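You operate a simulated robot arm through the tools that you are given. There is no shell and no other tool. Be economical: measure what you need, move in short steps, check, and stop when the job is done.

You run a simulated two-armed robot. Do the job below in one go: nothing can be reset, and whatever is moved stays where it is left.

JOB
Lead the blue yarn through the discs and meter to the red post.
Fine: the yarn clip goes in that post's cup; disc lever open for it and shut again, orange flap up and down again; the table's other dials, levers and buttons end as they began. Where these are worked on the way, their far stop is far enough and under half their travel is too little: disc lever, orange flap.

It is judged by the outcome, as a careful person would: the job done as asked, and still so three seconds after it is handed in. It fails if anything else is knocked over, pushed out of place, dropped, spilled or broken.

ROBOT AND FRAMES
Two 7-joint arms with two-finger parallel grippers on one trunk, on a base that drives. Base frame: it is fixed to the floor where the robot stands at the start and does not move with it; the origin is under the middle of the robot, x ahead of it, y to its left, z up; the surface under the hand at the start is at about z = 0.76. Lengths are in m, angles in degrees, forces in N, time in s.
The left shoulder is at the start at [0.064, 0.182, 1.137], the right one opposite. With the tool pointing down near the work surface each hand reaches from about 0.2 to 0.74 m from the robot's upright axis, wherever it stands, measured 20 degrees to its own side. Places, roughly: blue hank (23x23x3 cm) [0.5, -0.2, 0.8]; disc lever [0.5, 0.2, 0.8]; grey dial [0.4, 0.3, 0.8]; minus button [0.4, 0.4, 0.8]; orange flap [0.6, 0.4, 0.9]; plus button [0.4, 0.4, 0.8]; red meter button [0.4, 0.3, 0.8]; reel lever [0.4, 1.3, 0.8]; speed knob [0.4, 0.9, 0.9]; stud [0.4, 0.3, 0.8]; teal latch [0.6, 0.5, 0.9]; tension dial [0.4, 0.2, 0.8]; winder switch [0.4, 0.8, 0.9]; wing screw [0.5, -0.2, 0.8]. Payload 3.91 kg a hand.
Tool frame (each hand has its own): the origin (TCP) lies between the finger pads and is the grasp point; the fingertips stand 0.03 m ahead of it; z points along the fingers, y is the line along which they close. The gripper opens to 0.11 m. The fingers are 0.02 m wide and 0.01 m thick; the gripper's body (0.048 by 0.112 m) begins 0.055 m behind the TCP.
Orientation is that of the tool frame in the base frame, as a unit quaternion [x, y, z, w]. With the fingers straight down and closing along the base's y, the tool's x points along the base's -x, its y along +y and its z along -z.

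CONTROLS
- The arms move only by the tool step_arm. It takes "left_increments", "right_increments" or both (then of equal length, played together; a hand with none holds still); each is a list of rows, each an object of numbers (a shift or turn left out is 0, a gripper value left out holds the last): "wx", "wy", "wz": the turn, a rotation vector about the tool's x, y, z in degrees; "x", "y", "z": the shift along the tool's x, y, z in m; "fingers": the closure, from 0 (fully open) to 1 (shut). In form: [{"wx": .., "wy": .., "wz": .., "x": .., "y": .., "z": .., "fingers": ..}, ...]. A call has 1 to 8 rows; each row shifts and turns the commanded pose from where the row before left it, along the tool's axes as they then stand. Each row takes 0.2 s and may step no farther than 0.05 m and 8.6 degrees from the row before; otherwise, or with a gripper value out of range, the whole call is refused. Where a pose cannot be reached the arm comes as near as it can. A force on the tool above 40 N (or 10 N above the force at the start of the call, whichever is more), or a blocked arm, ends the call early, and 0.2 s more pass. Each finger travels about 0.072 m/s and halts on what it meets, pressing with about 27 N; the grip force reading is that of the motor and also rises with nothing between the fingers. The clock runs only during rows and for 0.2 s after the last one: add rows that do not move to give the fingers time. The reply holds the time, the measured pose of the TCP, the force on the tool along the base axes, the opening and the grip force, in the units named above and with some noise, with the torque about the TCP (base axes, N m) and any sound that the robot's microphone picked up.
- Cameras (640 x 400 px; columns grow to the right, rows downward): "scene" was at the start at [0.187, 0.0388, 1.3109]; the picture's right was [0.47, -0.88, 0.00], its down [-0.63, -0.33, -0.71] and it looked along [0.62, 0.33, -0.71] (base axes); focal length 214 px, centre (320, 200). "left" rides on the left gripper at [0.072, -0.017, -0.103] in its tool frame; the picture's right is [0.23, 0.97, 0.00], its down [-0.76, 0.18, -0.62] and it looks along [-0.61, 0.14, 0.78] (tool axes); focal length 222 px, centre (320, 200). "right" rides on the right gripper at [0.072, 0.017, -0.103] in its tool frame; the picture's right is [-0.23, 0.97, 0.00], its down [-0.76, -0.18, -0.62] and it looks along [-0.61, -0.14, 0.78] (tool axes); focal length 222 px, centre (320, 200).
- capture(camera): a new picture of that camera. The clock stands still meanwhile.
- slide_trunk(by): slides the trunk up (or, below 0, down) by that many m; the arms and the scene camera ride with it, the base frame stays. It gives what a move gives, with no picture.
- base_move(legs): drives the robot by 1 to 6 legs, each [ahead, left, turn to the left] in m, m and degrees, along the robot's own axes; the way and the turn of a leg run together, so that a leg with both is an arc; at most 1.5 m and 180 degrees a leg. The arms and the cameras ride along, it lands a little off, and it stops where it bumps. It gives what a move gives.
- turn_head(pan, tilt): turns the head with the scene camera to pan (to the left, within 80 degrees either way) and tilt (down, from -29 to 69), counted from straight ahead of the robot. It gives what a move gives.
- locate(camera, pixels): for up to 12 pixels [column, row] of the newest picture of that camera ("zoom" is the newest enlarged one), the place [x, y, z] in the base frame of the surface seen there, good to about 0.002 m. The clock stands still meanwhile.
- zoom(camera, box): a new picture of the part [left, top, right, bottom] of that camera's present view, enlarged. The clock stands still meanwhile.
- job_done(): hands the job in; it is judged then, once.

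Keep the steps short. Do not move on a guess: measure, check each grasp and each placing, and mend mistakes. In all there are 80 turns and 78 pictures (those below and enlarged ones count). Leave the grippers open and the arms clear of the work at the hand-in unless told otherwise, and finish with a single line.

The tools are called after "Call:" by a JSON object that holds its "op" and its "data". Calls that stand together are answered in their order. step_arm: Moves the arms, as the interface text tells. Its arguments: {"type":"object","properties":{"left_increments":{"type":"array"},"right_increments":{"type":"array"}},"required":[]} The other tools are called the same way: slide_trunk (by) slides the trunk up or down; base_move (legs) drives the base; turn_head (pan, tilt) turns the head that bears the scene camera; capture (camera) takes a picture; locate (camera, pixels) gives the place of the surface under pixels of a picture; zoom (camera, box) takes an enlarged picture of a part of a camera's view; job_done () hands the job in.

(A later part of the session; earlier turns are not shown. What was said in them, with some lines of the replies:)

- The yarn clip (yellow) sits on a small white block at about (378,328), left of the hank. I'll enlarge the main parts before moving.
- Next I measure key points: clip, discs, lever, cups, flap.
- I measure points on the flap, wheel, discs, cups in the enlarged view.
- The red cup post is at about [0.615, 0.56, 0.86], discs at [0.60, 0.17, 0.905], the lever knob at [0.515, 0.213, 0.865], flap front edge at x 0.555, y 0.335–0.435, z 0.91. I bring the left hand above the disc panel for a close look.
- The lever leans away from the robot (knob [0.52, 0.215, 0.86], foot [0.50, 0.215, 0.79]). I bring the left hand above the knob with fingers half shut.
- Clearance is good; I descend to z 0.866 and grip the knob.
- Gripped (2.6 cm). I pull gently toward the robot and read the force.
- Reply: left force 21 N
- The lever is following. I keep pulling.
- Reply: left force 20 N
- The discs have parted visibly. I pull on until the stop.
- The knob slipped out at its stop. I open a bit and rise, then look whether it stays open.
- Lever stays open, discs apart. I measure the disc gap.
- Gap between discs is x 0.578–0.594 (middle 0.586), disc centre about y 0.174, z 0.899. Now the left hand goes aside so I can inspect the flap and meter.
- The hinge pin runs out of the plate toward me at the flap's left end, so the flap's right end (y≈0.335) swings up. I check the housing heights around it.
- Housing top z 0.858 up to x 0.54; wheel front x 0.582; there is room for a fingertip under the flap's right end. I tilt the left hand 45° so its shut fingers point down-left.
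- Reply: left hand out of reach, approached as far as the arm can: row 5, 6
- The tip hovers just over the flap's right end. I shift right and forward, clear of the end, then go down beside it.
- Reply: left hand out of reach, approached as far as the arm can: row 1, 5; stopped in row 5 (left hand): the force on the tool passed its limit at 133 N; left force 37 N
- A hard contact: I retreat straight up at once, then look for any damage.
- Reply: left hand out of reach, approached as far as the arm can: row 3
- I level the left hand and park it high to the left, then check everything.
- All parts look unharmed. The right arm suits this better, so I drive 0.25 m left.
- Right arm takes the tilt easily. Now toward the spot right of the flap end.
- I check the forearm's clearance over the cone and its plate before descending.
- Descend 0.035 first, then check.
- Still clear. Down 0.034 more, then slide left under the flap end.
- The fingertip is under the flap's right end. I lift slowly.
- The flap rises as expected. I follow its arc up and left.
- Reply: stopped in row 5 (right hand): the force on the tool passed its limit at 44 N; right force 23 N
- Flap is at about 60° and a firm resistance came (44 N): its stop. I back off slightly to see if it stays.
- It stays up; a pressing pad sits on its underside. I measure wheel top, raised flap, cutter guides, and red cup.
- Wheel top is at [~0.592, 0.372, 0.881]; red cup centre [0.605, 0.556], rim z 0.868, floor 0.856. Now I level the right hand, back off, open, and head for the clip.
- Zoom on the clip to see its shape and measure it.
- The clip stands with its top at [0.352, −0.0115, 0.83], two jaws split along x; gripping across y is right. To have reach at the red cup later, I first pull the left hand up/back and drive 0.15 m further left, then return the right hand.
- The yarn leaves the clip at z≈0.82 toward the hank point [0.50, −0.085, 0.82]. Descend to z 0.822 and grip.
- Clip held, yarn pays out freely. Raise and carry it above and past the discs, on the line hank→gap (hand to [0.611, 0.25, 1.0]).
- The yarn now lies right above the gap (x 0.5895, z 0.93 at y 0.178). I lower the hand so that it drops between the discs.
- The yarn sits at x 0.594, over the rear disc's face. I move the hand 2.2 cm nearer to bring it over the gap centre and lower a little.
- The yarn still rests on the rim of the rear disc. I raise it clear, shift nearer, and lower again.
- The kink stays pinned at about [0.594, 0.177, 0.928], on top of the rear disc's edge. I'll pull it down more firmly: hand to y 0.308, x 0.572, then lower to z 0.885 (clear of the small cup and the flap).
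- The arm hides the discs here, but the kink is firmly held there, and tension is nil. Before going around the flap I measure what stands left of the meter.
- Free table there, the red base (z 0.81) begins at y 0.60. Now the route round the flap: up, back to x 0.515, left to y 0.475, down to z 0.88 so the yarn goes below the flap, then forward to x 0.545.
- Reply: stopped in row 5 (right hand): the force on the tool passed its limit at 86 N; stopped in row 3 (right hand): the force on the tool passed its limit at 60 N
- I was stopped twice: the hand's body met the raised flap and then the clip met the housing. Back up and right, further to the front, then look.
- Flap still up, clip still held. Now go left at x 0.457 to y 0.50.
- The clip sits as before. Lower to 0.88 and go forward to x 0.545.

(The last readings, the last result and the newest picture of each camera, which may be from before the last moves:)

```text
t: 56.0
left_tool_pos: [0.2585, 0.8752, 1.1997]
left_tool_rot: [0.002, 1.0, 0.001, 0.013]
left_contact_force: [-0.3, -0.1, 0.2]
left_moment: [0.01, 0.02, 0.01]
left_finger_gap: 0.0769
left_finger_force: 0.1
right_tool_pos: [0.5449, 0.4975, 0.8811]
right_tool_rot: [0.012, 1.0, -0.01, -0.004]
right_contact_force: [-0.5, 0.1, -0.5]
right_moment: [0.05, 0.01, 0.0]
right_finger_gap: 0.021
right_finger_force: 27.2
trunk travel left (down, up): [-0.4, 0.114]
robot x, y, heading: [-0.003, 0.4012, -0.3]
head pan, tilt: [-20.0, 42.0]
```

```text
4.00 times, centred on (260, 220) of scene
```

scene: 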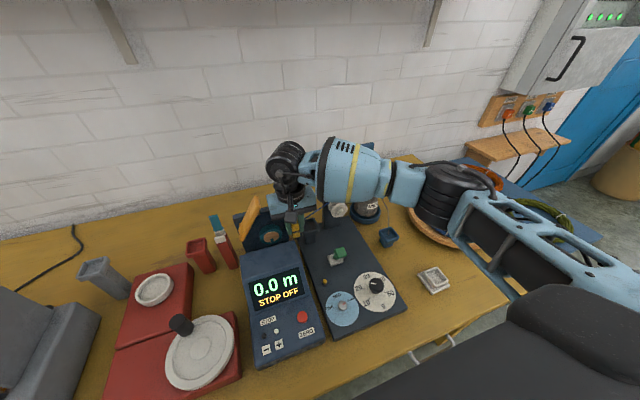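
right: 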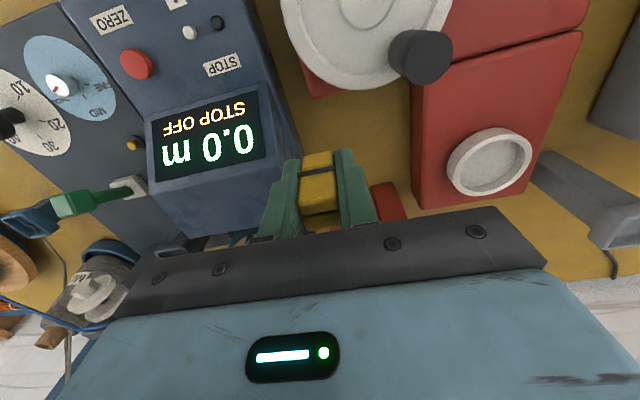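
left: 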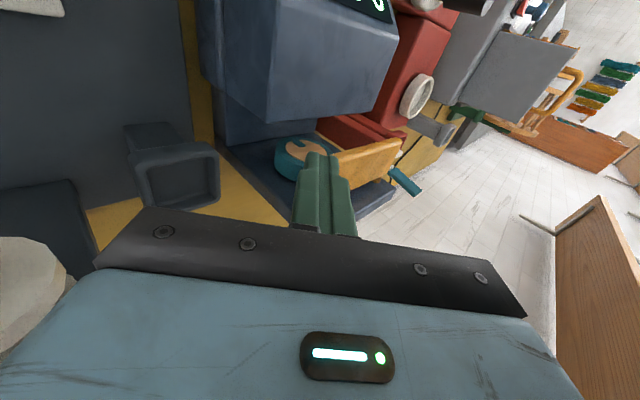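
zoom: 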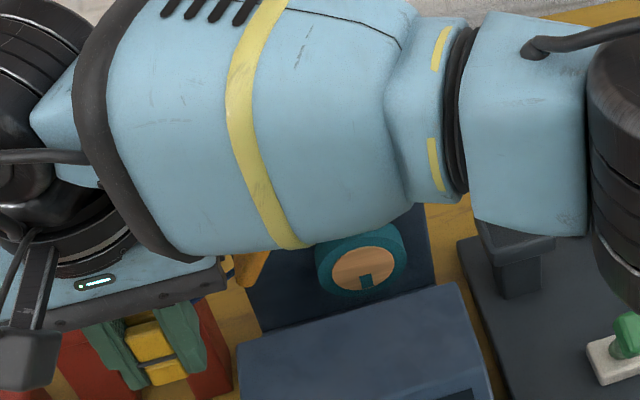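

The yarn must be just in front of the wheel, hidden by the forearm. I drive the base 0.1 m left so the hand slides past the cutter (front x 0.575, fingers to 0.555).

Call:
{"op": "base_move", "data": {"legs": [[0, 0.1, 0]]}}

Call:
{"op": "zoom", "data": {"camera": "scene", "box": [200, 170, 460, 330]}}

```text
t: 57.6
left_tool_pos: [0.2586, 0.9756, 1.1978]
left_tool_rot: [0.002, 1.0, 0.001, 0.012]
left_contact_force: [0.1, 0.2, 0.2]
left_moment: [-0.01, 0.02, -0.02]
left_finger_gap: 0.0769
left_finger_force: 0.1
right_tool_pos: [0.5454, 0.5981, 0.8815]
right_tool_rot: [0.012, 1.0, -0.01, -0.003]
right_contact_force: [0.8, 0.7, -0.4]
right_moment: [-0.04, 0.0, 0.01]
right_finger_gap: 0.0209
right_finger_force: 26.7
trunk travel left (down, up): [-0.4, 0.114]
robot x, y, heading: [-0.0007, 0.5055, -0.2]
head pan, tilt: [-20.0, 42.0]
```

```text
2.46 times, centred on (330, 250) of scene
```

zoom: 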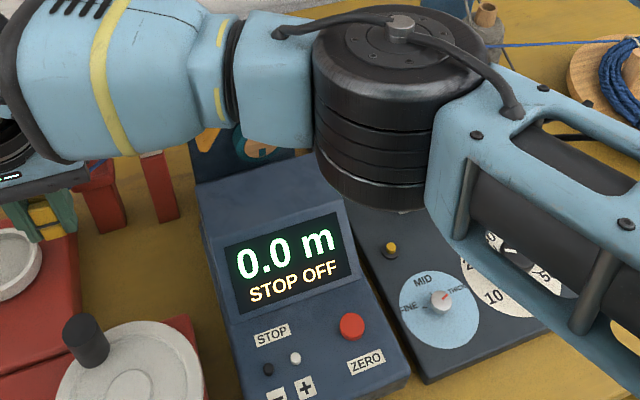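

Call:
{"op": "locate", "data": {"camera": "zoom", "pixels": [[195, 120], [120, 140], [260, 140], [60, 150], [330, 185], [95, 165], [205, 135], [30, 230]]}}

```text
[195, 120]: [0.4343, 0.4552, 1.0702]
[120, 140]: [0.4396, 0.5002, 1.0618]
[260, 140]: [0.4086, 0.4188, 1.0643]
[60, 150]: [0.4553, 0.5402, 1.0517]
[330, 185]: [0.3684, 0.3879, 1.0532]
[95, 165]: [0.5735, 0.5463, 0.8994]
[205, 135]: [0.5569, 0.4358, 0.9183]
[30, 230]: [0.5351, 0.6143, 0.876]
```

Forearm is at z≈1.06 and could brush the raised flap if I push forward now; so I raise the clip 4.5 cm and drive 0.12 m further left, then bring the hand back right.

Call:
{"op": "step_arm", "data": {"right_increments": [{"y": -0.03}, {"z": -0.025}, {"z": -0.02}, {}]}}

Call:
{"op": "base_move", "data": {"legs": [[0, 0.12, 0]]}}

Call:
{"op": "turn_head", "data": {"pan": -32, "tilt": 40}}

Call:
{"op": "zoom", "data": {"camera": "scene", "box": [200, 120, 440, 270]}}

```text
t: 58.6
left_tool_pos: [0.2591, 0.9749, 1.1983]
left_tool_rot: [0.001, 1.0, 0.001, 0.014]
left_contact_force: [-0.4, 0.6, -0.3]
left_moment: [-0.01, 0.01, -0.02]
left_finger_gap: 0.0771
left_finger_force: 0.0
right_tool_pos: [0.5454, 0.5684, 0.9278]
right_tool_rot: [0.012, 1.0, -0.011, -0.003]
right_contact_force: [-1.0, -0.8, -0.4]
right_moment: [0.0, -0.02, -0.02]
right_finger_gap: 0.0209
right_finger_force: 26.9
trunk travel left (down, up): [-0.4, 0.114]
robot x, y, heading: [0.0008, 0.502, -0.1]
head pan, tilt: [-20.0, 42.0]
```

```text
t: 60.3
left_tool_pos: [0.2589, 1.0942, 1.1982]
left_tool_rot: [0.001, 1.0, 0.001, 0.013]
left_contact_force: [-0.2, 0.9, 0.5]
left_moment: [-0.09, 0.0, 0.0]
left_finger_gap: 0.0766
left_finger_force: 0.0
right_tool_pos: [0.546, 0.6862, 0.9274]
right_tool_rot: [0.014, 1.0, -0.01, -0.003]
right_contact_force: [0.1, 0.7, -0.1]
right_moment: [-0.02, 0.01, 0.04]
right_finger_gap: 0.021
right_finger_force: 26.8
trunk travel left (down, up): [-0.4, 0.114]
robot x, y, heading: [-0.0023, 0.6205, 0.1]
head pan, tilt: [-20.0, 42.0]
```

```text
t: 61.0
left_tool_pos: [0.2581, 1.0948, 1.1993]
left_tool_rot: [0.002, 1.0, 0.002, 0.013]
left_contact_force: [0.5, -0.4, -0.2]
left_moment: [-0.02, 0.01, 0.01]
left_finger_gap: 0.0768
left_finger_force: 0.1
right_tool_pos: [0.5445, 0.6855, 0.9283]
right_tool_rot: [0.013, 1.0, -0.01, -0.003]
right_contact_force: [-0.1, 0.1, 0.0]
right_moment: [0.01, 0.01, 0.01]
right_finger_gap: 0.0207
right_finger_force: 26.7
trunk travel left (down, up): [-0.4, 0.114]
robot x, y, heading: [0.0018, 0.6215, -0.2]
head pan, tilt: [-32.0, 40.0]
```

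```text
2.67 times, centred on (320, 195) of scene
```

zoom: 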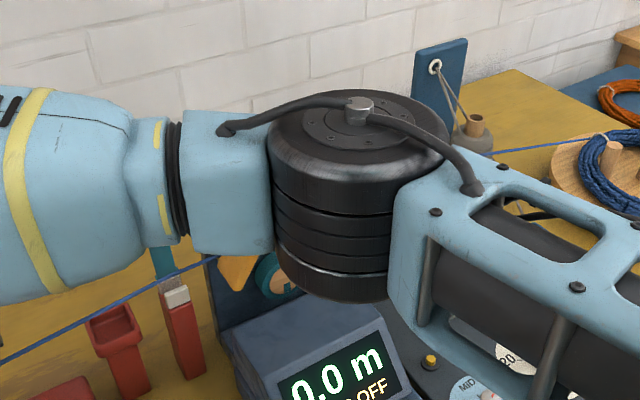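

Call:
{"op": "locate", "data": {"camera": "zoom", "pixels": [[50, 334], [110, 305], [160, 282], [200, 263], [213, 257], [240, 270], [275, 262], [175, 298]]}}

Call:
{"op": "step_arm", "data": {"right_increments": [{"x": -0.03, "z": -0.01}, {"x": -0.03}, {"y": -0.03}, {"y": -0.03}, {}]}}

Call:
{"op": "zoom", "data": {"camera": "scene", "box": [190, 160, 350, 260]}}

```text
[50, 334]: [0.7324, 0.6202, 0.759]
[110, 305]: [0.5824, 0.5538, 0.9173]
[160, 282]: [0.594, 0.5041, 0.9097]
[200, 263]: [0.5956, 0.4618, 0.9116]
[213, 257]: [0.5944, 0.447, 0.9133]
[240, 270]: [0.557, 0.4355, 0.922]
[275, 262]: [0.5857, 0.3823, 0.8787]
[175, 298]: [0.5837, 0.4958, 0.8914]
```

```text
t: 62.2
left_tool_pos: [0.2572, 1.0942, 1.198]
left_tool_rot: [0.002, 1.0, 0.001, 0.013]
left_contact_force: [-0.3, 0.1, -0.3]
left_moment: [-0.02, 0.02, -0.01]
left_finger_gap: 0.077
left_finger_force: 0.1
right_tool_pos: [0.603, 0.626, 0.9382]
right_tool_rot: [0.012, 1.0, -0.01, -0.004]
right_contact_force: [0.8, -0.7, 0.0]
right_moment: [0.0, -0.03, -0.01]
right_finger_gap: 0.0208
right_finger_force: 26.8
trunk travel left (down, up): [-0.4, 0.114]
robot x, y, heading: [0.0018, 0.6193, -0.5]
head pan, tilt: [-32.0, 40.0]
```

```text
4.00 times, centred on (270, 210) of scene
```

zoom: 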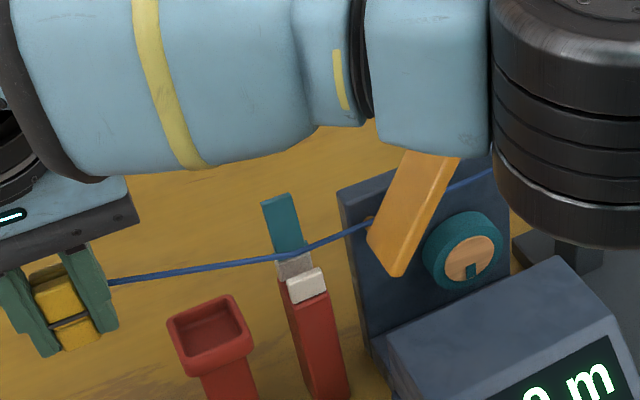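

The yarn now runs over the cutter's slot and behind/under the flap along the plate. A close look at the flap and wheel region.

Call:
{"op": "zoom", "data": {"camera": "scene", "box": [255, 190, 319, 230]}}

Call:
{"op": "locate", "data": {"camera": "zoom", "pixels": [[290, 155], [330, 140], [230, 185], [100, 230], [60, 240], [545, 40], [520, 55], [500, 65], [450, 140], [360, 200], [395, 215]]}}

```text
10.00 times, centred on (287, 210) of scene
```

zoom: 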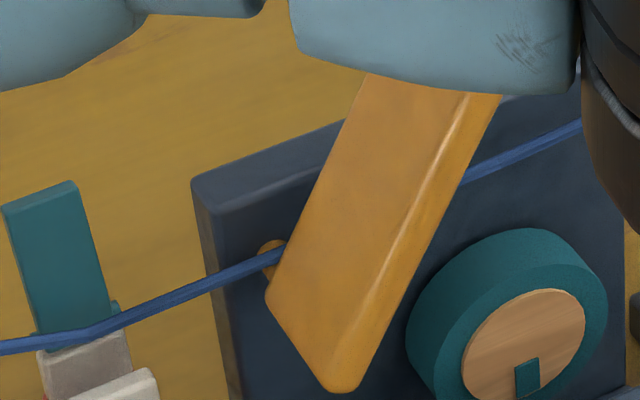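

```text
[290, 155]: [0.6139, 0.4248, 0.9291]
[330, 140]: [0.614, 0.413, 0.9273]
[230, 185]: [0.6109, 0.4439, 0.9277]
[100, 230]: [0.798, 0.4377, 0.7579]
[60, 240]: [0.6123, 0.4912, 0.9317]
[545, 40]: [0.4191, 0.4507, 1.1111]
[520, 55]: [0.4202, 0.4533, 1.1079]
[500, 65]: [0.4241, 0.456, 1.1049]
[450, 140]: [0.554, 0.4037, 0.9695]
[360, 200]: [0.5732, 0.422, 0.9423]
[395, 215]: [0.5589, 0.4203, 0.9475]
```

The yarn passes above the wheel (z≈0.918 vs wheel top 0.881): it has been caught by the discs and the cutter guide but not by the meter wheel, as I passed too far in front. I go back around the flap to the right side and cross again close to the wheel.

Call:
{"op": "step_arm", "data": {"right_increments": [{"x": 0.035}, {"x": 0.035}, {"x": 0.04}, {"x": 0.035}, {"y": -0.048}, {"y": -0.048}, {"y": -0.048}, {"y": -0.048}]}}

Call:
{"op": "step_arm", "data": {"right_increments": [{"y": -0.048}, {"y": -0.046}, {}]}}

Call:
{"op": "step_arm", "data": {"right_increments": [{"wy": -8}, {"wy": -8}, {"wy": -8}, {"wy": -8}, {"wy": -8}, {}]}}

Call:
{"op": "capture", "data": {"camera": "scene"}}

```text
t: 64.0
left_tool_pos: [0.2576, 1.0931, 1.1989]
left_tool_rot: [0.001, 1.0, 0.003, 0.014]
left_contact_force: [-0.1, 0.1, 0.2]
left_moment: [0.02, -0.03, 0.03]
left_finger_gap: 0.0773
left_finger_force: 0.1
right_tool_pos: [0.4544, 0.434, 0.9414]
right_tool_rot: [0.012, 1.0, -0.009, -0.004]
right_contact_force: [0.2, -0.3, -1.0]
right_moment: [-0.03, 0.02, -0.01]
right_finger_gap: 0.0208
right_finger_force: 27.2
trunk travel left (down, up): [-0.4, 0.114]
robot x, y, heading: [0.0022, 0.618, -0.2]
head pan, tilt: [-32.0, 40.0]
```

```text
t: 64.8
left_tool_pos: [0.2581, 1.095, 1.198]
left_tool_rot: [0.002, 1.0, 0.001, 0.013]
left_contact_force: [0.6, 0.1, 0.0]
left_moment: [-0.01, -0.01, 0.0]
left_finger_gap: 0.0772
left_finger_force: 0.2
right_tool_pos: [0.4523, 0.3427, 0.9439]
right_tool_rot: [0.013, 1.0, -0.01, -0.005]
right_contact_force: [-0.8, 0.3, 0.2]
right_moment: [-0.03, -0.01, -0.01]
right_finger_gap: 0.0213
right_finger_force: 26.8
trunk travel left (down, up): [-0.4, 0.114]
robot x, y, heading: [0.0015, 0.6224, -0.4]
head pan, tilt: [-32.0, 40.0]
```

```text
t: 66.2
left_tool_pos: [0.2593, 1.0941, 1.1979]
left_tool_rot: [0.002, 1.0, 0.001, 0.013]
left_contact_force: [-0.2, 0.7, 0.1]
left_moment: [-0.02, -0.01, -0.02]
left_finger_gap: 0.077
left_finger_force: 0.1
right_tool_pos: [0.4525, 0.342, 0.944]
right_tool_rot: [0.009, 0.94, -0.013, 0.34]
right_contact_force: [0.4, 0.0, -0.5]
right_moment: [0.03, 0.01, -0.03]
right_finger_gap: 0.0209
right_finger_force: 27.2
trunk travel left (down, up): [-0.4, 0.114]
robot x, y, heading: [-0.0042, 0.6232, -0.1]
head pan, tilt: [-32.0, 40.0]
```

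```text
10 pictures are left
```

scene: 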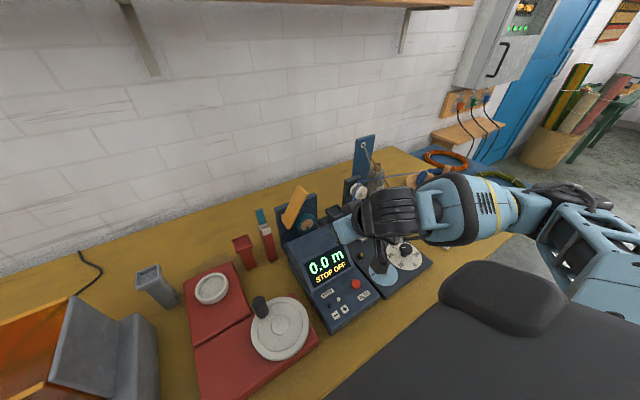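

Good view: hand clear in front, flap up. Forward to x 0.55 at z 0.938 right of the wheel, then left across the wheel's plane to y 0.388.

Call:
{"op": "step_arm", "data": {"right_increments": [{"x": -0.0236, "z": 0.0224}, {"x": -0.0236, "z": 0.0224}, {"x": -0.0236, "z": 0.0224}, {}, {"y": 0.016}, {"y": 0.016}, {"y": 0.014}, {}]}}

Call:
{"op": "zoom", "data": {"camera": "scene", "box": [270, 165, 398, 245]}}

```text
t: 68.0
left_tool_pos: [0.2579, 1.0912, 1.1998]
left_tool_rot: [0.001, 1.0, 0.002, 0.014]
left_contact_force: [0.0, -0.2, -0.1]
left_moment: [0.02, -0.01, 0.02]
left_finger_gap: 0.0769
left_finger_force: 0.1
right_tool_pos: [0.5488, 0.3813, 0.9344]
right_tool_rot: [0.011, 0.941, -0.015, 0.338]
right_contact_force: [-5.8, -16.3, -1.3]
right_moment: [0.22, -0.05, 0.1]
right_finger_gap: 0.0211
right_finger_force: 27.1
trunk travel left (down, up): [-0.4, 0.114]
robot x, y, heading: [0.0028, 0.6205, -0.2]
head pan, tilt: [-32.0, 40.0]
```

```text
5.00 times, centred on (334, 205) of scene
```

zoom: 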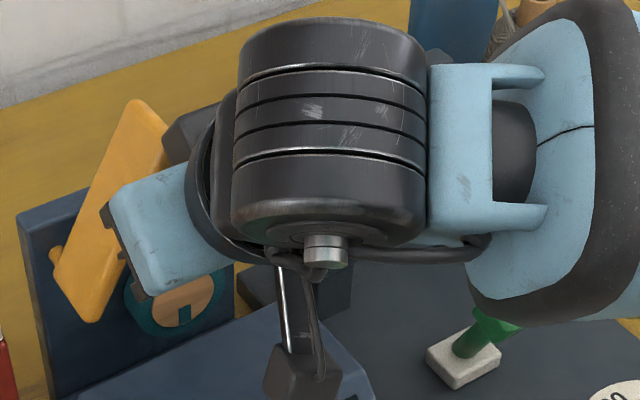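

The hand's corner leans on the flap (16 N), and it is past the wheel's plane. I draw straight back toward the robot and look where the yarn lies.

Call:
{"op": "step_arm", "data": {"right_increments": [{"x": 0.023, "z": -0.0193}, {"x": 0.023, "z": -0.0193}, {"x": 0.023, "z": -0.0193}, {"x": 0.012, "z": -0.01}, {"y": 0.045}, {"y": 0.045}, {"y": 0.045}, {}]}}

Call:
{"op": "zoom", "data": {"camera": "scene", "box": [240, 165, 400, 265]}}

```text
t: 69.8
left_tool_pos: [0.2577, 1.0931, 1.2001]
left_tool_rot: [0.001, 1.0, 0.002, 0.012]
left_contact_force: [0.0, -0.3, -0.4]
left_moment: [0.01, -0.01, 0.0]
left_finger_gap: 0.0772
left_finger_force: 0.0
right_tool_pos: [0.4441, 0.5224, 0.9362]
right_tool_rot: [0.009, 0.941, -0.014, 0.338]
right_contact_force: [0.3, -1.2, -0.5]
right_moment: [-0.01, 0.01, 0.0]
right_finger_gap: 0.021
right_finger_force: 27.0
trunk travel left (down, up): [-0.4, 0.114]
robot x, y, heading: [-0.0012, 0.6246, -0.3]
head pan, tilt: [-32.0, 40.0]
```

```text
4.00 times, centred on (320, 215) of scene
```

zoom: 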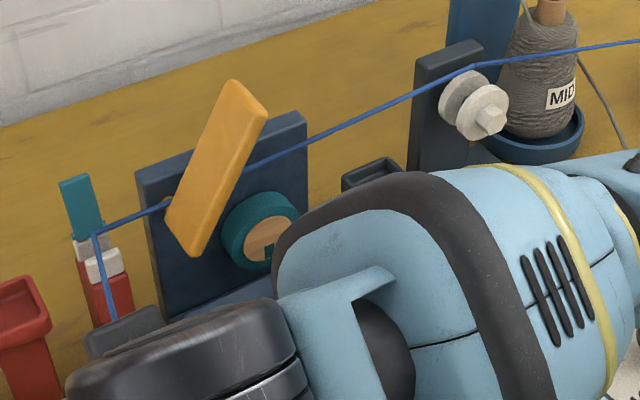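

A fine view: yarn runs hank → discs → under the flap's underside → cutter guide → hand. Close look at the discs and the wheel.

Call:
{"op": "zoom", "data": {"camera": "scene", "box": [340, 172, 380, 202]}}

Call:
{"op": "locate", "data": {"camera": "scene", "pixels": [[357, 182], [330, 195], [309, 205], [304, 207], [278, 217], [264, 224]]}}

```text
13.33 times, centred on (360, 187) of scene
```

zoom: 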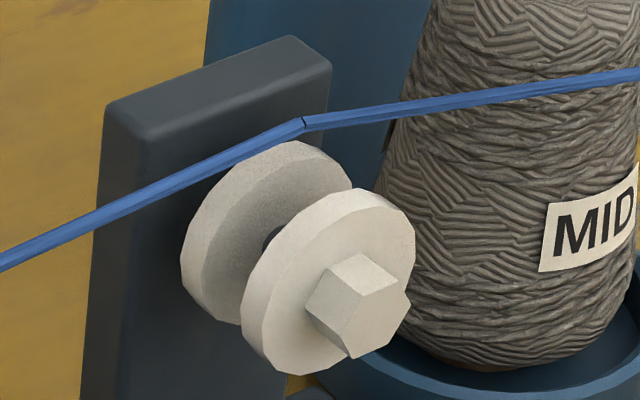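

```text
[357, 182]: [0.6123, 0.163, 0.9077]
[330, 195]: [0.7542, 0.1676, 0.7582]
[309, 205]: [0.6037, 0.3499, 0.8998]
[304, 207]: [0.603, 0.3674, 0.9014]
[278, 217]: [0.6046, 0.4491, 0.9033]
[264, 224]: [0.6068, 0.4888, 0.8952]
```

Call:
{"op": "locate", "data": {"camera": "zoom", "pixels": [[300, 126], [310, 122], [200, 175], [50, 243], [400, 108], [300, 150], [270, 240]]}}

```text
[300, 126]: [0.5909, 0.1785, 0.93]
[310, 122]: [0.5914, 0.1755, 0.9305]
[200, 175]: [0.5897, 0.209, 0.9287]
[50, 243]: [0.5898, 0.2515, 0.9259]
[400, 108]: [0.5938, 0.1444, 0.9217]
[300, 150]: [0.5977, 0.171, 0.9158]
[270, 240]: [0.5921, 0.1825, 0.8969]
```

Call:
{"op": "zoom", "data": {"camera": "scene", "box": [252, 180, 332, 235]}}

Call:
{"op": "locate", "data": {"camera": "zoom", "pixels": [[630, 80], [600, 93], [560, 112], [500, 142], [450, 160], [420, 172], [220, 265], [200, 273], [150, 294], [100, 316], [85, 325], [85, 360]]}}

```text
7.27 times, centred on (292, 208) of scene
```

zoom: 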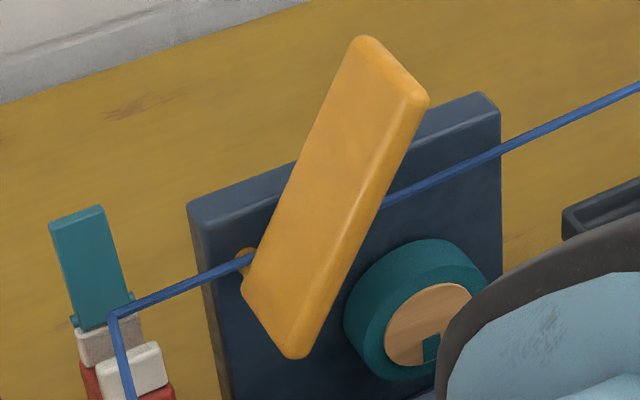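

```text
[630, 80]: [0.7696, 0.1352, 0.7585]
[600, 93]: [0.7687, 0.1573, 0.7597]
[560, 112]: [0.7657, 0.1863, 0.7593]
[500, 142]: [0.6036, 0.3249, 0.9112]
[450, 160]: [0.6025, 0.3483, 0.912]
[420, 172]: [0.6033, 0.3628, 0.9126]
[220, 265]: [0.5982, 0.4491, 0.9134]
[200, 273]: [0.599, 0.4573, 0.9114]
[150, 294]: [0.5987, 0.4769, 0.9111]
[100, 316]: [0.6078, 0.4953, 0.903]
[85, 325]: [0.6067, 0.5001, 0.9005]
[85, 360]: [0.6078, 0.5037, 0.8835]
```

Call:
{"op": "locate", "data": {"camera": "zoom", "pixels": [[620, 93], [580, 112], [540, 131], [500, 150], [470, 164], [440, 178], [415, 190], [395, 199], [240, 263], [220, 271], [180, 288], [130, 310]]}}

```text
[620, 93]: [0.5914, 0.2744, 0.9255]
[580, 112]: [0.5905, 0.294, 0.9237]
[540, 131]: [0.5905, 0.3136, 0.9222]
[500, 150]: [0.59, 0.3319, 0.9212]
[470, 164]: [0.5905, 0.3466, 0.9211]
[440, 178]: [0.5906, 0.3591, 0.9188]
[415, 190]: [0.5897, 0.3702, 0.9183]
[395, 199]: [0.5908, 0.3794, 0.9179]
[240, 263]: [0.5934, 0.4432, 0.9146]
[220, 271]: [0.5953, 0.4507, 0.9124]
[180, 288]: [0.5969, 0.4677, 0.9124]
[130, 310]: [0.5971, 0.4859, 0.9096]
```

Tiny bend near y 0.37–0.44 shows the meter holds the yarn too; it lies under the flap's underside. Now level the hand, raise it, and go over the red cup [0.605, 0.556].

Call:
{"op": "step_arm", "data": {"right_increments": [{"wy": 8}, {"wy": 8}, {"wy": 8}, {"wy": 8}, {"wy": 8}, {"z": -0.035}, {"y": 0.034}, {}]}}

Call:
{"op": "step_arm", "data": {"right_increments": [{"x": -0.04}, {"x": -0.04}, {"x": -0.04}, {"x": -0.04}, {}]}}

```text
t: 71.6
left_tool_pos: [0.2583, 1.0922, 1.1993]
left_tool_rot: [0.002, 1.0, 0.002, 0.013]
left_contact_force: [0.3, -0.3, 0.4]
left_moment: [0.02, -0.04, 0.03]
left_finger_gap: 0.0768
left_finger_force: 0.1
right_tool_pos: [0.4477, 0.56, 0.9693]
right_tool_rot: [0.012, 1.0, -0.009, -0.003]
right_contact_force: [0.1, -0.6, 0.4]
right_moment: [0.04, 0.0, -0.03]
right_finger_gap: 0.0211
right_finger_force: 27.2
trunk travel left (down, up): [-0.4, 0.114]
robot x, y, heading: [-0.0028, 0.6218, -0.1]
head pan, tilt: [-32.0, 40.0]
```

```text
t: 72.8
left_tool_pos: [0.2586, 1.0939, 1.1995]
left_tool_rot: [0.002, 1.0, 0.002, 0.014]
left_contact_force: [-0.4, 0.3, -1.0]
left_moment: [0.02, -0.01, 0.02]
left_finger_gap: 0.077
left_finger_force: 0.0
right_tool_pos: [0.6083, 0.5562, 0.9675]
right_tool_rot: [0.012, 1.0, -0.01, -0.003]
right_contact_force: [-0.7, -0.5, -0.1]
right_moment: [0.02, 0.02, -0.01]
right_finger_gap: 0.021
right_finger_force: 26.8
trunk travel left (down, up): [-0.4, 0.114]
robot x, y, heading: [0.0029, 0.6226, -0.3]
head pan, tilt: [-32.0, 40.0]
```

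Over the cup; one zoom to check alignment of clip and cup.

Call:
{"op": "zoom", "data": {"camera": "scene", "box": [210, 180, 290, 260]}}

Call:
{"op": "locate", "data": {"camera": "zoom", "pixels": [[230, 215], [245, 240], [255, 190], [225, 200], [270, 205], [245, 265], [220, 290], [300, 285], [260, 300]]}}

```text
5.00 times, centred on (250, 220) of scene
```

zoom: 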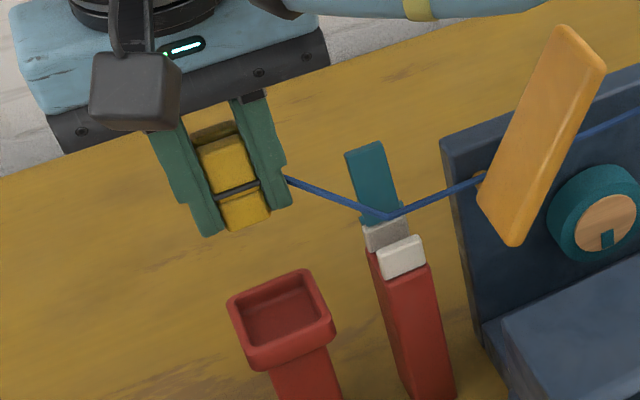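

```text
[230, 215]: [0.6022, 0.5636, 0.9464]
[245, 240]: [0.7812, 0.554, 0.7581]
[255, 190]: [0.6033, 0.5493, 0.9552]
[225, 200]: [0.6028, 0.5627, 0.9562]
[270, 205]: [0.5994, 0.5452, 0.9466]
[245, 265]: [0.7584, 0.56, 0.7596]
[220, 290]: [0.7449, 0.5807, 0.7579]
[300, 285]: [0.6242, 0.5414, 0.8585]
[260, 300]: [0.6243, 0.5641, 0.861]
```

Aligned (clip centre [0.608, 0.556]); the clip has slid up so its foot is level with the fingertips. I lower until the tips are just above the rim (TCP 0.901).

Call:
{"op": "step_arm", "data": {"right_increments": [{"x": 0.003, "z": 0.025}, {"z": 0.025}, {"z": 0.016}, {}]}}

```text
t: 73.8
left_tool_pos: [0.2589, 1.0939, 1.1988]
left_tool_rot: [0.002, 1.0, 0.0, 0.013]
left_contact_force: [0.0, -0.2, 0.2]
left_moment: [0.01, -0.01, 0.0]
left_finger_gap: 0.077
left_finger_force: 0.1
right_tool_pos: [0.6048, 0.5537, 0.9016]
right_tool_rot: [0.013, 1.0, -0.009, -0.003]
right_contact_force: [1.0, 0.6, 0.0]
right_moment: [0.0, 0.02, 0.0]
right_finger_gap: 0.0207
right_finger_force: 27.3
trunk travel left (down, up): [-0.4, 0.114]
robot x, y, heading: [-0.0022, 0.6209, -0.1]
head pan, tilt: [-32.0, 40.0]
```

No contact yet. I ease the fingers open a little so the clip slides down into the cup between them.

Call:
{"op": "step_arm", "data": {"right_increments": [{"y": 0.002, "z": 0.002}, {"fingers": 0.77}, {}, {}, {}]}}

Call:
{"op": "zoom", "data": {"camera": "scene", "box": [210, 180, 290, 260]}}

```text
t: 75.0
left_tool_pos: [0.2583, 1.0925, 1.1994]
left_tool_rot: [0.002, 1.0, 0.002, 0.013]
left_contact_force: [0.1, -0.3, -0.3]
left_moment: [-0.04, 0.01, -0.01]
left_finger_gap: 0.077
left_finger_force: 0.1
right_tool_pos: [0.6041, 0.5557, 0.9]
right_tool_rot: [0.014, 1.0, -0.009, -0.003]
right_contact_force: [0.9, -0.1, 2.9]
right_moment: [0.03, -0.05, -0.01]
right_finger_gap: 0.025
right_finger_force: 0.0
trunk travel left (down, up): [-0.4, 0.114]
robot x, y, heading: [0.0014, 0.6191, -0.2]
head pan, tilt: [-32.0, 40.0]
```

```text
5.00 times, centred on (250, 220) of scene
```

zoom: 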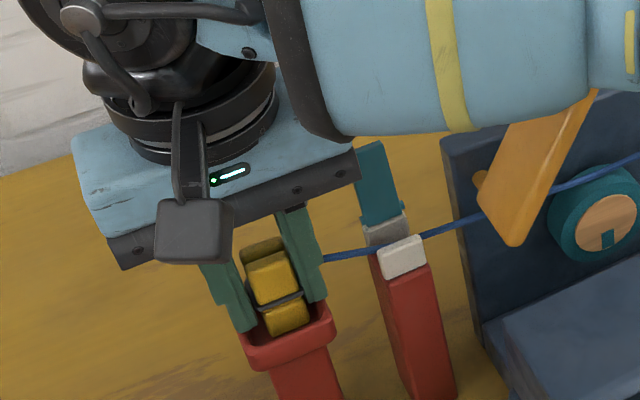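

The clip has dropped into the cup; and now the yarn lies in the cutter slot, under the flap and on the wheel's top. I open further and rise.

Call:
{"op": "step_arm", "data": {"right_increments": [{"fingers": 0.62}, {}, {"z": -0.03}, {"z": -0.04}, {"z": -0.045}, {"x": 0.04, "z": -0.02}, {"x": 0.045}, {}]}}

Call:
{"op": "zoom", "data": {"camera": "scene", "box": [230, 165, 390, 265]}}

```text
t: 76.8
left_tool_pos: [0.2585, 1.0939, 1.1982]
left_tool_rot: [0.001, 1.0, 0.001, 0.013]
left_contact_force: [-0.2, -0.3, -0.3]
left_moment: [-0.04, 0.0, 0.02]
left_finger_gap: 0.0771
left_finger_force: 0.1
right_tool_pos: [0.5235, 0.5602, 1.0344]
right_tool_rot: [0.013, 1.0, -0.01, -0.005]
right_contact_force: [0.4, 0.1, 0.1]
right_moment: [-0.01, 0.03, -0.01]
right_finger_gap: 0.042
right_finger_force: 0.0
trunk travel left (down, up): [-0.4, 0.114]
robot x, y, heading: [0.0001, 0.6188, -0.4]
head pan, tilt: [-32.0, 40.0]
```

```text
4.00 times, centred on (310, 215) of scene
```

zoom: 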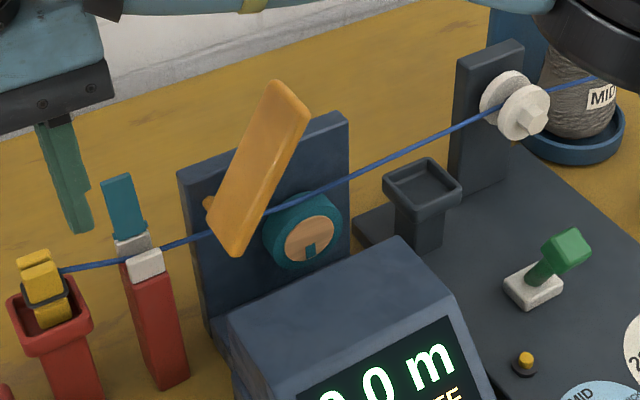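

The yarn now passes between the discs, over the wheel, under the flap, through the cutter slot to the clip in the red cup. Next: shut the flap. I bring the closed right fingers left of the raised flap.

Call:
{"op": "step_arm", "data": {"right_increments": [{"z": -0.035, "fingers": 1}, {"x": -0.017, "y": -0.036}, {"x": -0.017, "y": -0.036}, {"x": -0.017, "y": -0.036}, {}, {"z": 0.035}, {"z": 0.038}, {}]}}

```text
t: 78.6
left_tool_pos: [0.2581, 1.093, 1.1982]
left_tool_rot: [0.001, 1.0, 0.001, 0.013]
left_contact_force: [0.0, 0.3, 0.0]
left_moment: [0.02, 0.01, -0.01]
left_finger_gap: 0.0769
left_finger_force: 0.0
right_tool_pos: [0.5678, 0.4496, 0.9995]
right_tool_rot: [0.012, 1.0, -0.01, -0.003]
right_contact_force: [0.1, 0.1, 0.0]
right_moment: [-0.03, 0.03, 0.01]
right_finger_gap: 0.0
right_finger_force: 27.1
trunk travel left (down, up): [-0.4, 0.114]
robot x, y, heading: [-0.0019, 0.6216, -0.0]
head pan, tilt: [-32.0, 40.0]
```

Push the flap right and down along its arc.

Call:
{"op": "step_arm", "data": {"right_increments": [{"y": -0.025}, {"y": -0.025, "z": 0.002}, {"y": -0.025, "z": 0.013}, {"y": -0.014, "z": 0.018}, {}]}}

```text
t: 79.8
left_tool_pos: [0.2584, 1.0946, 1.1987]
left_tool_rot: [0.003, 1.0, 0.001, 0.013]
left_contact_force: [0.1, -0.2, -0.5]
left_moment: [-0.01, -0.03, 0.01]
left_finger_gap: 0.0772
left_finger_force: 0.0
right_tool_pos: [0.5663, 0.3594, 0.9666]
right_tool_rot: [0.012, 1.0, -0.01, -0.004]
right_contact_force: [0.3, 0.6, -0.3]
right_moment: [0.01, -0.01, 0.0]
right_finger_gap: 0.0001
right_finger_force: 26.7
trunk travel left (down, up): [-0.4, 0.114]
robot x, y, heading: [0.0026, 0.6192, -0.2]
head pan, tilt: [-32.0, 40.0]
```

Call:
{"op": "step_arm", "data": {"right_increments": [{"z": 0.01}, {"z": 0.007}, {"z": 0.005}, {}]}}

Call:
{"op": "step_arm", "data": {"right_increments": [{"z": 0.003}, {"z": 0.003}, {}]}}

```text
t: 80.8
left_tool_pos: [0.2585, 1.0947, 1.1973]
left_tool_rot: [0.001, 1.0, 0.001, 0.013]
left_contact_force: [-0.9, -0.5, 0.3]
left_moment: [0.01, -0.02, -0.01]
left_finger_gap: 0.077
left_finger_force: 0.1
right_tool_pos: [0.5659, 0.3595, 0.9474]
right_tool_rot: [0.013, 1.0, -0.009, -0.004]
right_contact_force: [0.7, -0.2, 0.8]
right_moment: [0.0, 0.02, 0.01]
right_finger_gap: 0.0
right_finger_force: 27.2
trunk travel left (down, up): [-0.4, 0.114]
robot x, y, heading: [-0.0006, 0.6212, -0.1]
head pan, tilt: [-32.0, 40.0]
```

```text
t: 81.6
left_tool_pos: [0.2568, 1.0943, 1.1997]
left_tool_rot: [0.002, 1.0, 0.001, 0.014]
left_contact_force: [0.5, 0.4, -0.3]
left_moment: [-0.02, 0.05, -0.01]
left_finger_gap: 0.0768
left_finger_force: 0.0
right_tool_pos: [0.5655, 0.3585, 0.9436]
right_tool_rot: [0.013, 1.0, -0.01, -0.001]
right_contact_force: [0.5, -3.3, 16.3]
right_moment: [-0.02, -0.04, 0.01]
right_finger_gap: 0.0
right_finger_force: 26.6
trunk travel left (down, up): [-0.4, 0.114]
robot x, y, heading: [0.0025, 0.6158, 0.1]
head pan, tilt: [-32.0, 40.0]
```

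The flap is down on its stop (16 N at its top height 0.913). I rise and go to the robot side of the open disc lever.

Call:
{"op": "step_arm", "data": {"right_increments": [{"z": -0.045}, {"z": -0.045}, {"x": 0.036, "y": -0.033}, {"x": 0.036, "y": -0.033}, {"x": 0.036, "y": -0.033}, {"x": 0.037, "y": -0.033}, {"y": -0.01}, {}]}}

Call:
{"op": "zoom", "data": {"camera": "scene", "box": [230, 165, 390, 265]}}

```text
t: 83.4
left_tool_pos: [0.2594, 1.0932, 1.1982]
left_tool_rot: [0.001, 1.0, 0.002, 0.014]
left_contact_force: [0.2, 0.3, -0.5]
left_moment: [0.02, -0.01, -0.01]
left_finger_gap: 0.0771
left_finger_force: 0.0
right_tool_pos: [0.4171, 0.2238, 1.033]
right_tool_rot: [0.013, 1.0, -0.01, -0.004]
right_contact_force: [0.0, -1.1, -0.7]
right_moment: [0.02, 0.05, 0.04]
right_finger_gap: 0.0002
right_finger_force: 27.2
trunk travel left (down, up): [-0.4, 0.114]
robot x, y, heading: [0.0043, 0.6221, -0.4]
head pan, tilt: [-32.0, 40.0]
```

```text
4.00 times, centred on (310, 215) of scene
```

zoom: 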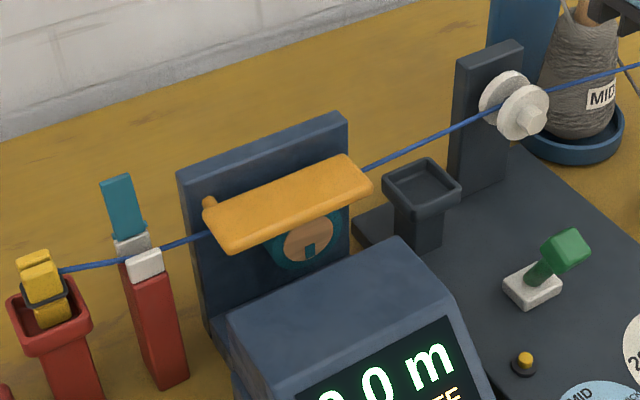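

Flap is shut over the yarn. Measure the lever knob in this picture.

Call:
{"op": "locate", "data": {"camera": "zoom", "pixels": [[567, 240], [555, 248], [580, 255], [560, 262], [535, 288], [590, 240], [500, 110], [495, 112]]}}

```text
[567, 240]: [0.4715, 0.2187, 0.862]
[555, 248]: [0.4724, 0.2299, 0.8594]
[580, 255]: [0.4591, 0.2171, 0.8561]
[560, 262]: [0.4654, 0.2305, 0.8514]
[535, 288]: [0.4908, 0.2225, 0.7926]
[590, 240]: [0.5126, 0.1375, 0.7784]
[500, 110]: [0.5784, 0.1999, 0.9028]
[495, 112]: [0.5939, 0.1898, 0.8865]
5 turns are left
```

Few turns remain. In one call: down beside the knob (tip z 0.85), then push it forward to its stop.

Call:
{"op": "step_arm", "data": {"right_increments": [{"y": -0.006, "z": 0.039}, {"z": 0.039}, {"z": 0.039}, {"z": 0.038}, {"x": -0.023}, {"x": -0.022}, {"x": -0.022}, {"x": -0.022}]}}

```text
t: 85.2
left_tool_pos: [0.2579, 1.0935, 1.1987]
left_tool_rot: [0.002, 1.0, 0.001, 0.015]
left_contact_force: [0.8, -1.2, 0.2]
left_moment: [0.01, 0.04, 0.0]
left_finger_gap: 0.0768
left_finger_force: 0.2
right_tool_pos: [0.4958, 0.2127, 0.8779]
right_tool_rot: [0.012, 1.0, -0.011, -0.017]
right_contact_force: [-18.6, 3.8, 14.5]
right_moment: [-0.09, 0.45, 0.11]
right_finger_gap: 0.0002
right_finger_force: 26.8
trunk travel left (down, up): [-0.4, 0.114]
robot x, y, heading: [0.001, 0.6215, -0.4]
head pan, tilt: [-32.0, 40.0]
stopped in row 8 (right hand): the force on the tool passed its limit at 46 N (the readings are from after the stop); the commanded pose is now the measured one
4 turns are left
```

The lever met its stop at the expected place (46 N). I back off, rise and open the fingers.

Call:
{"op": "step_arm", "data": {"right_increments": [{"x": 0.025}, {"x": 0.03}, {"z": -0.045}, {"z": -0.045}, {"z": -0.045}, {"z": -0.04, "fingers": 0.2}, {"x": 0.04}, {"x": 0.03}]}}

Call:
{"op": "zoom", "data": {"camera": "scene", "box": [230, 165, 390, 265]}}

```text
t: 87.0
left_tool_pos: [0.2594, 1.0943, 1.1987]
left_tool_rot: [0.003, 1.0, 0.0, 0.014]
left_contact_force: [0.1, 0.3, -0.4]
left_moment: [0.01, -0.02, -0.01]
left_finger_gap: 0.077
left_finger_force: 0.1
right_tool_pos: [0.3787, 0.2191, 1.0545]
right_tool_rot: [0.012, 1.0, -0.011, -0.014]
right_contact_force: [-0.8, 0.4, 0.1]
right_moment: [-0.01, 0.01, 0.04]
right_finger_gap: 0.088
right_finger_force: 0.1
trunk travel left (down, up): [-0.4, 0.114]
robot x, y, heading: [0.0001, 0.6267, -0.6]
head pan, tilt: [-32.0, 40.0]
```

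```text
4.00 times, centred on (310, 215) of scene
3 turns are left
```

zoom: 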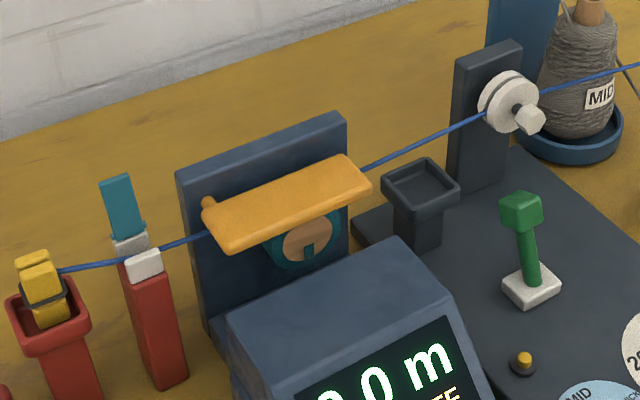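

The lever is shut with the discs closed on the yarn. The flap is down over the yarn, the clip stands in the red post's cup, and both hands are open and clear, so I hand in.

Call:
{"op": "job_done", "data": {}}

```text
The job is handed in.
```

The blue yarn now runs from the hank between the closed discs, over the meter wheel under the shut orange flap, to its clip in the red post's cup. On the way the hands bumped things hard three times (up to 133 N): once beside the flap, once on the raised flap, and once pressing the clip onto the meter housing. I saw no damage or displaced parts in the pictures afterwards.
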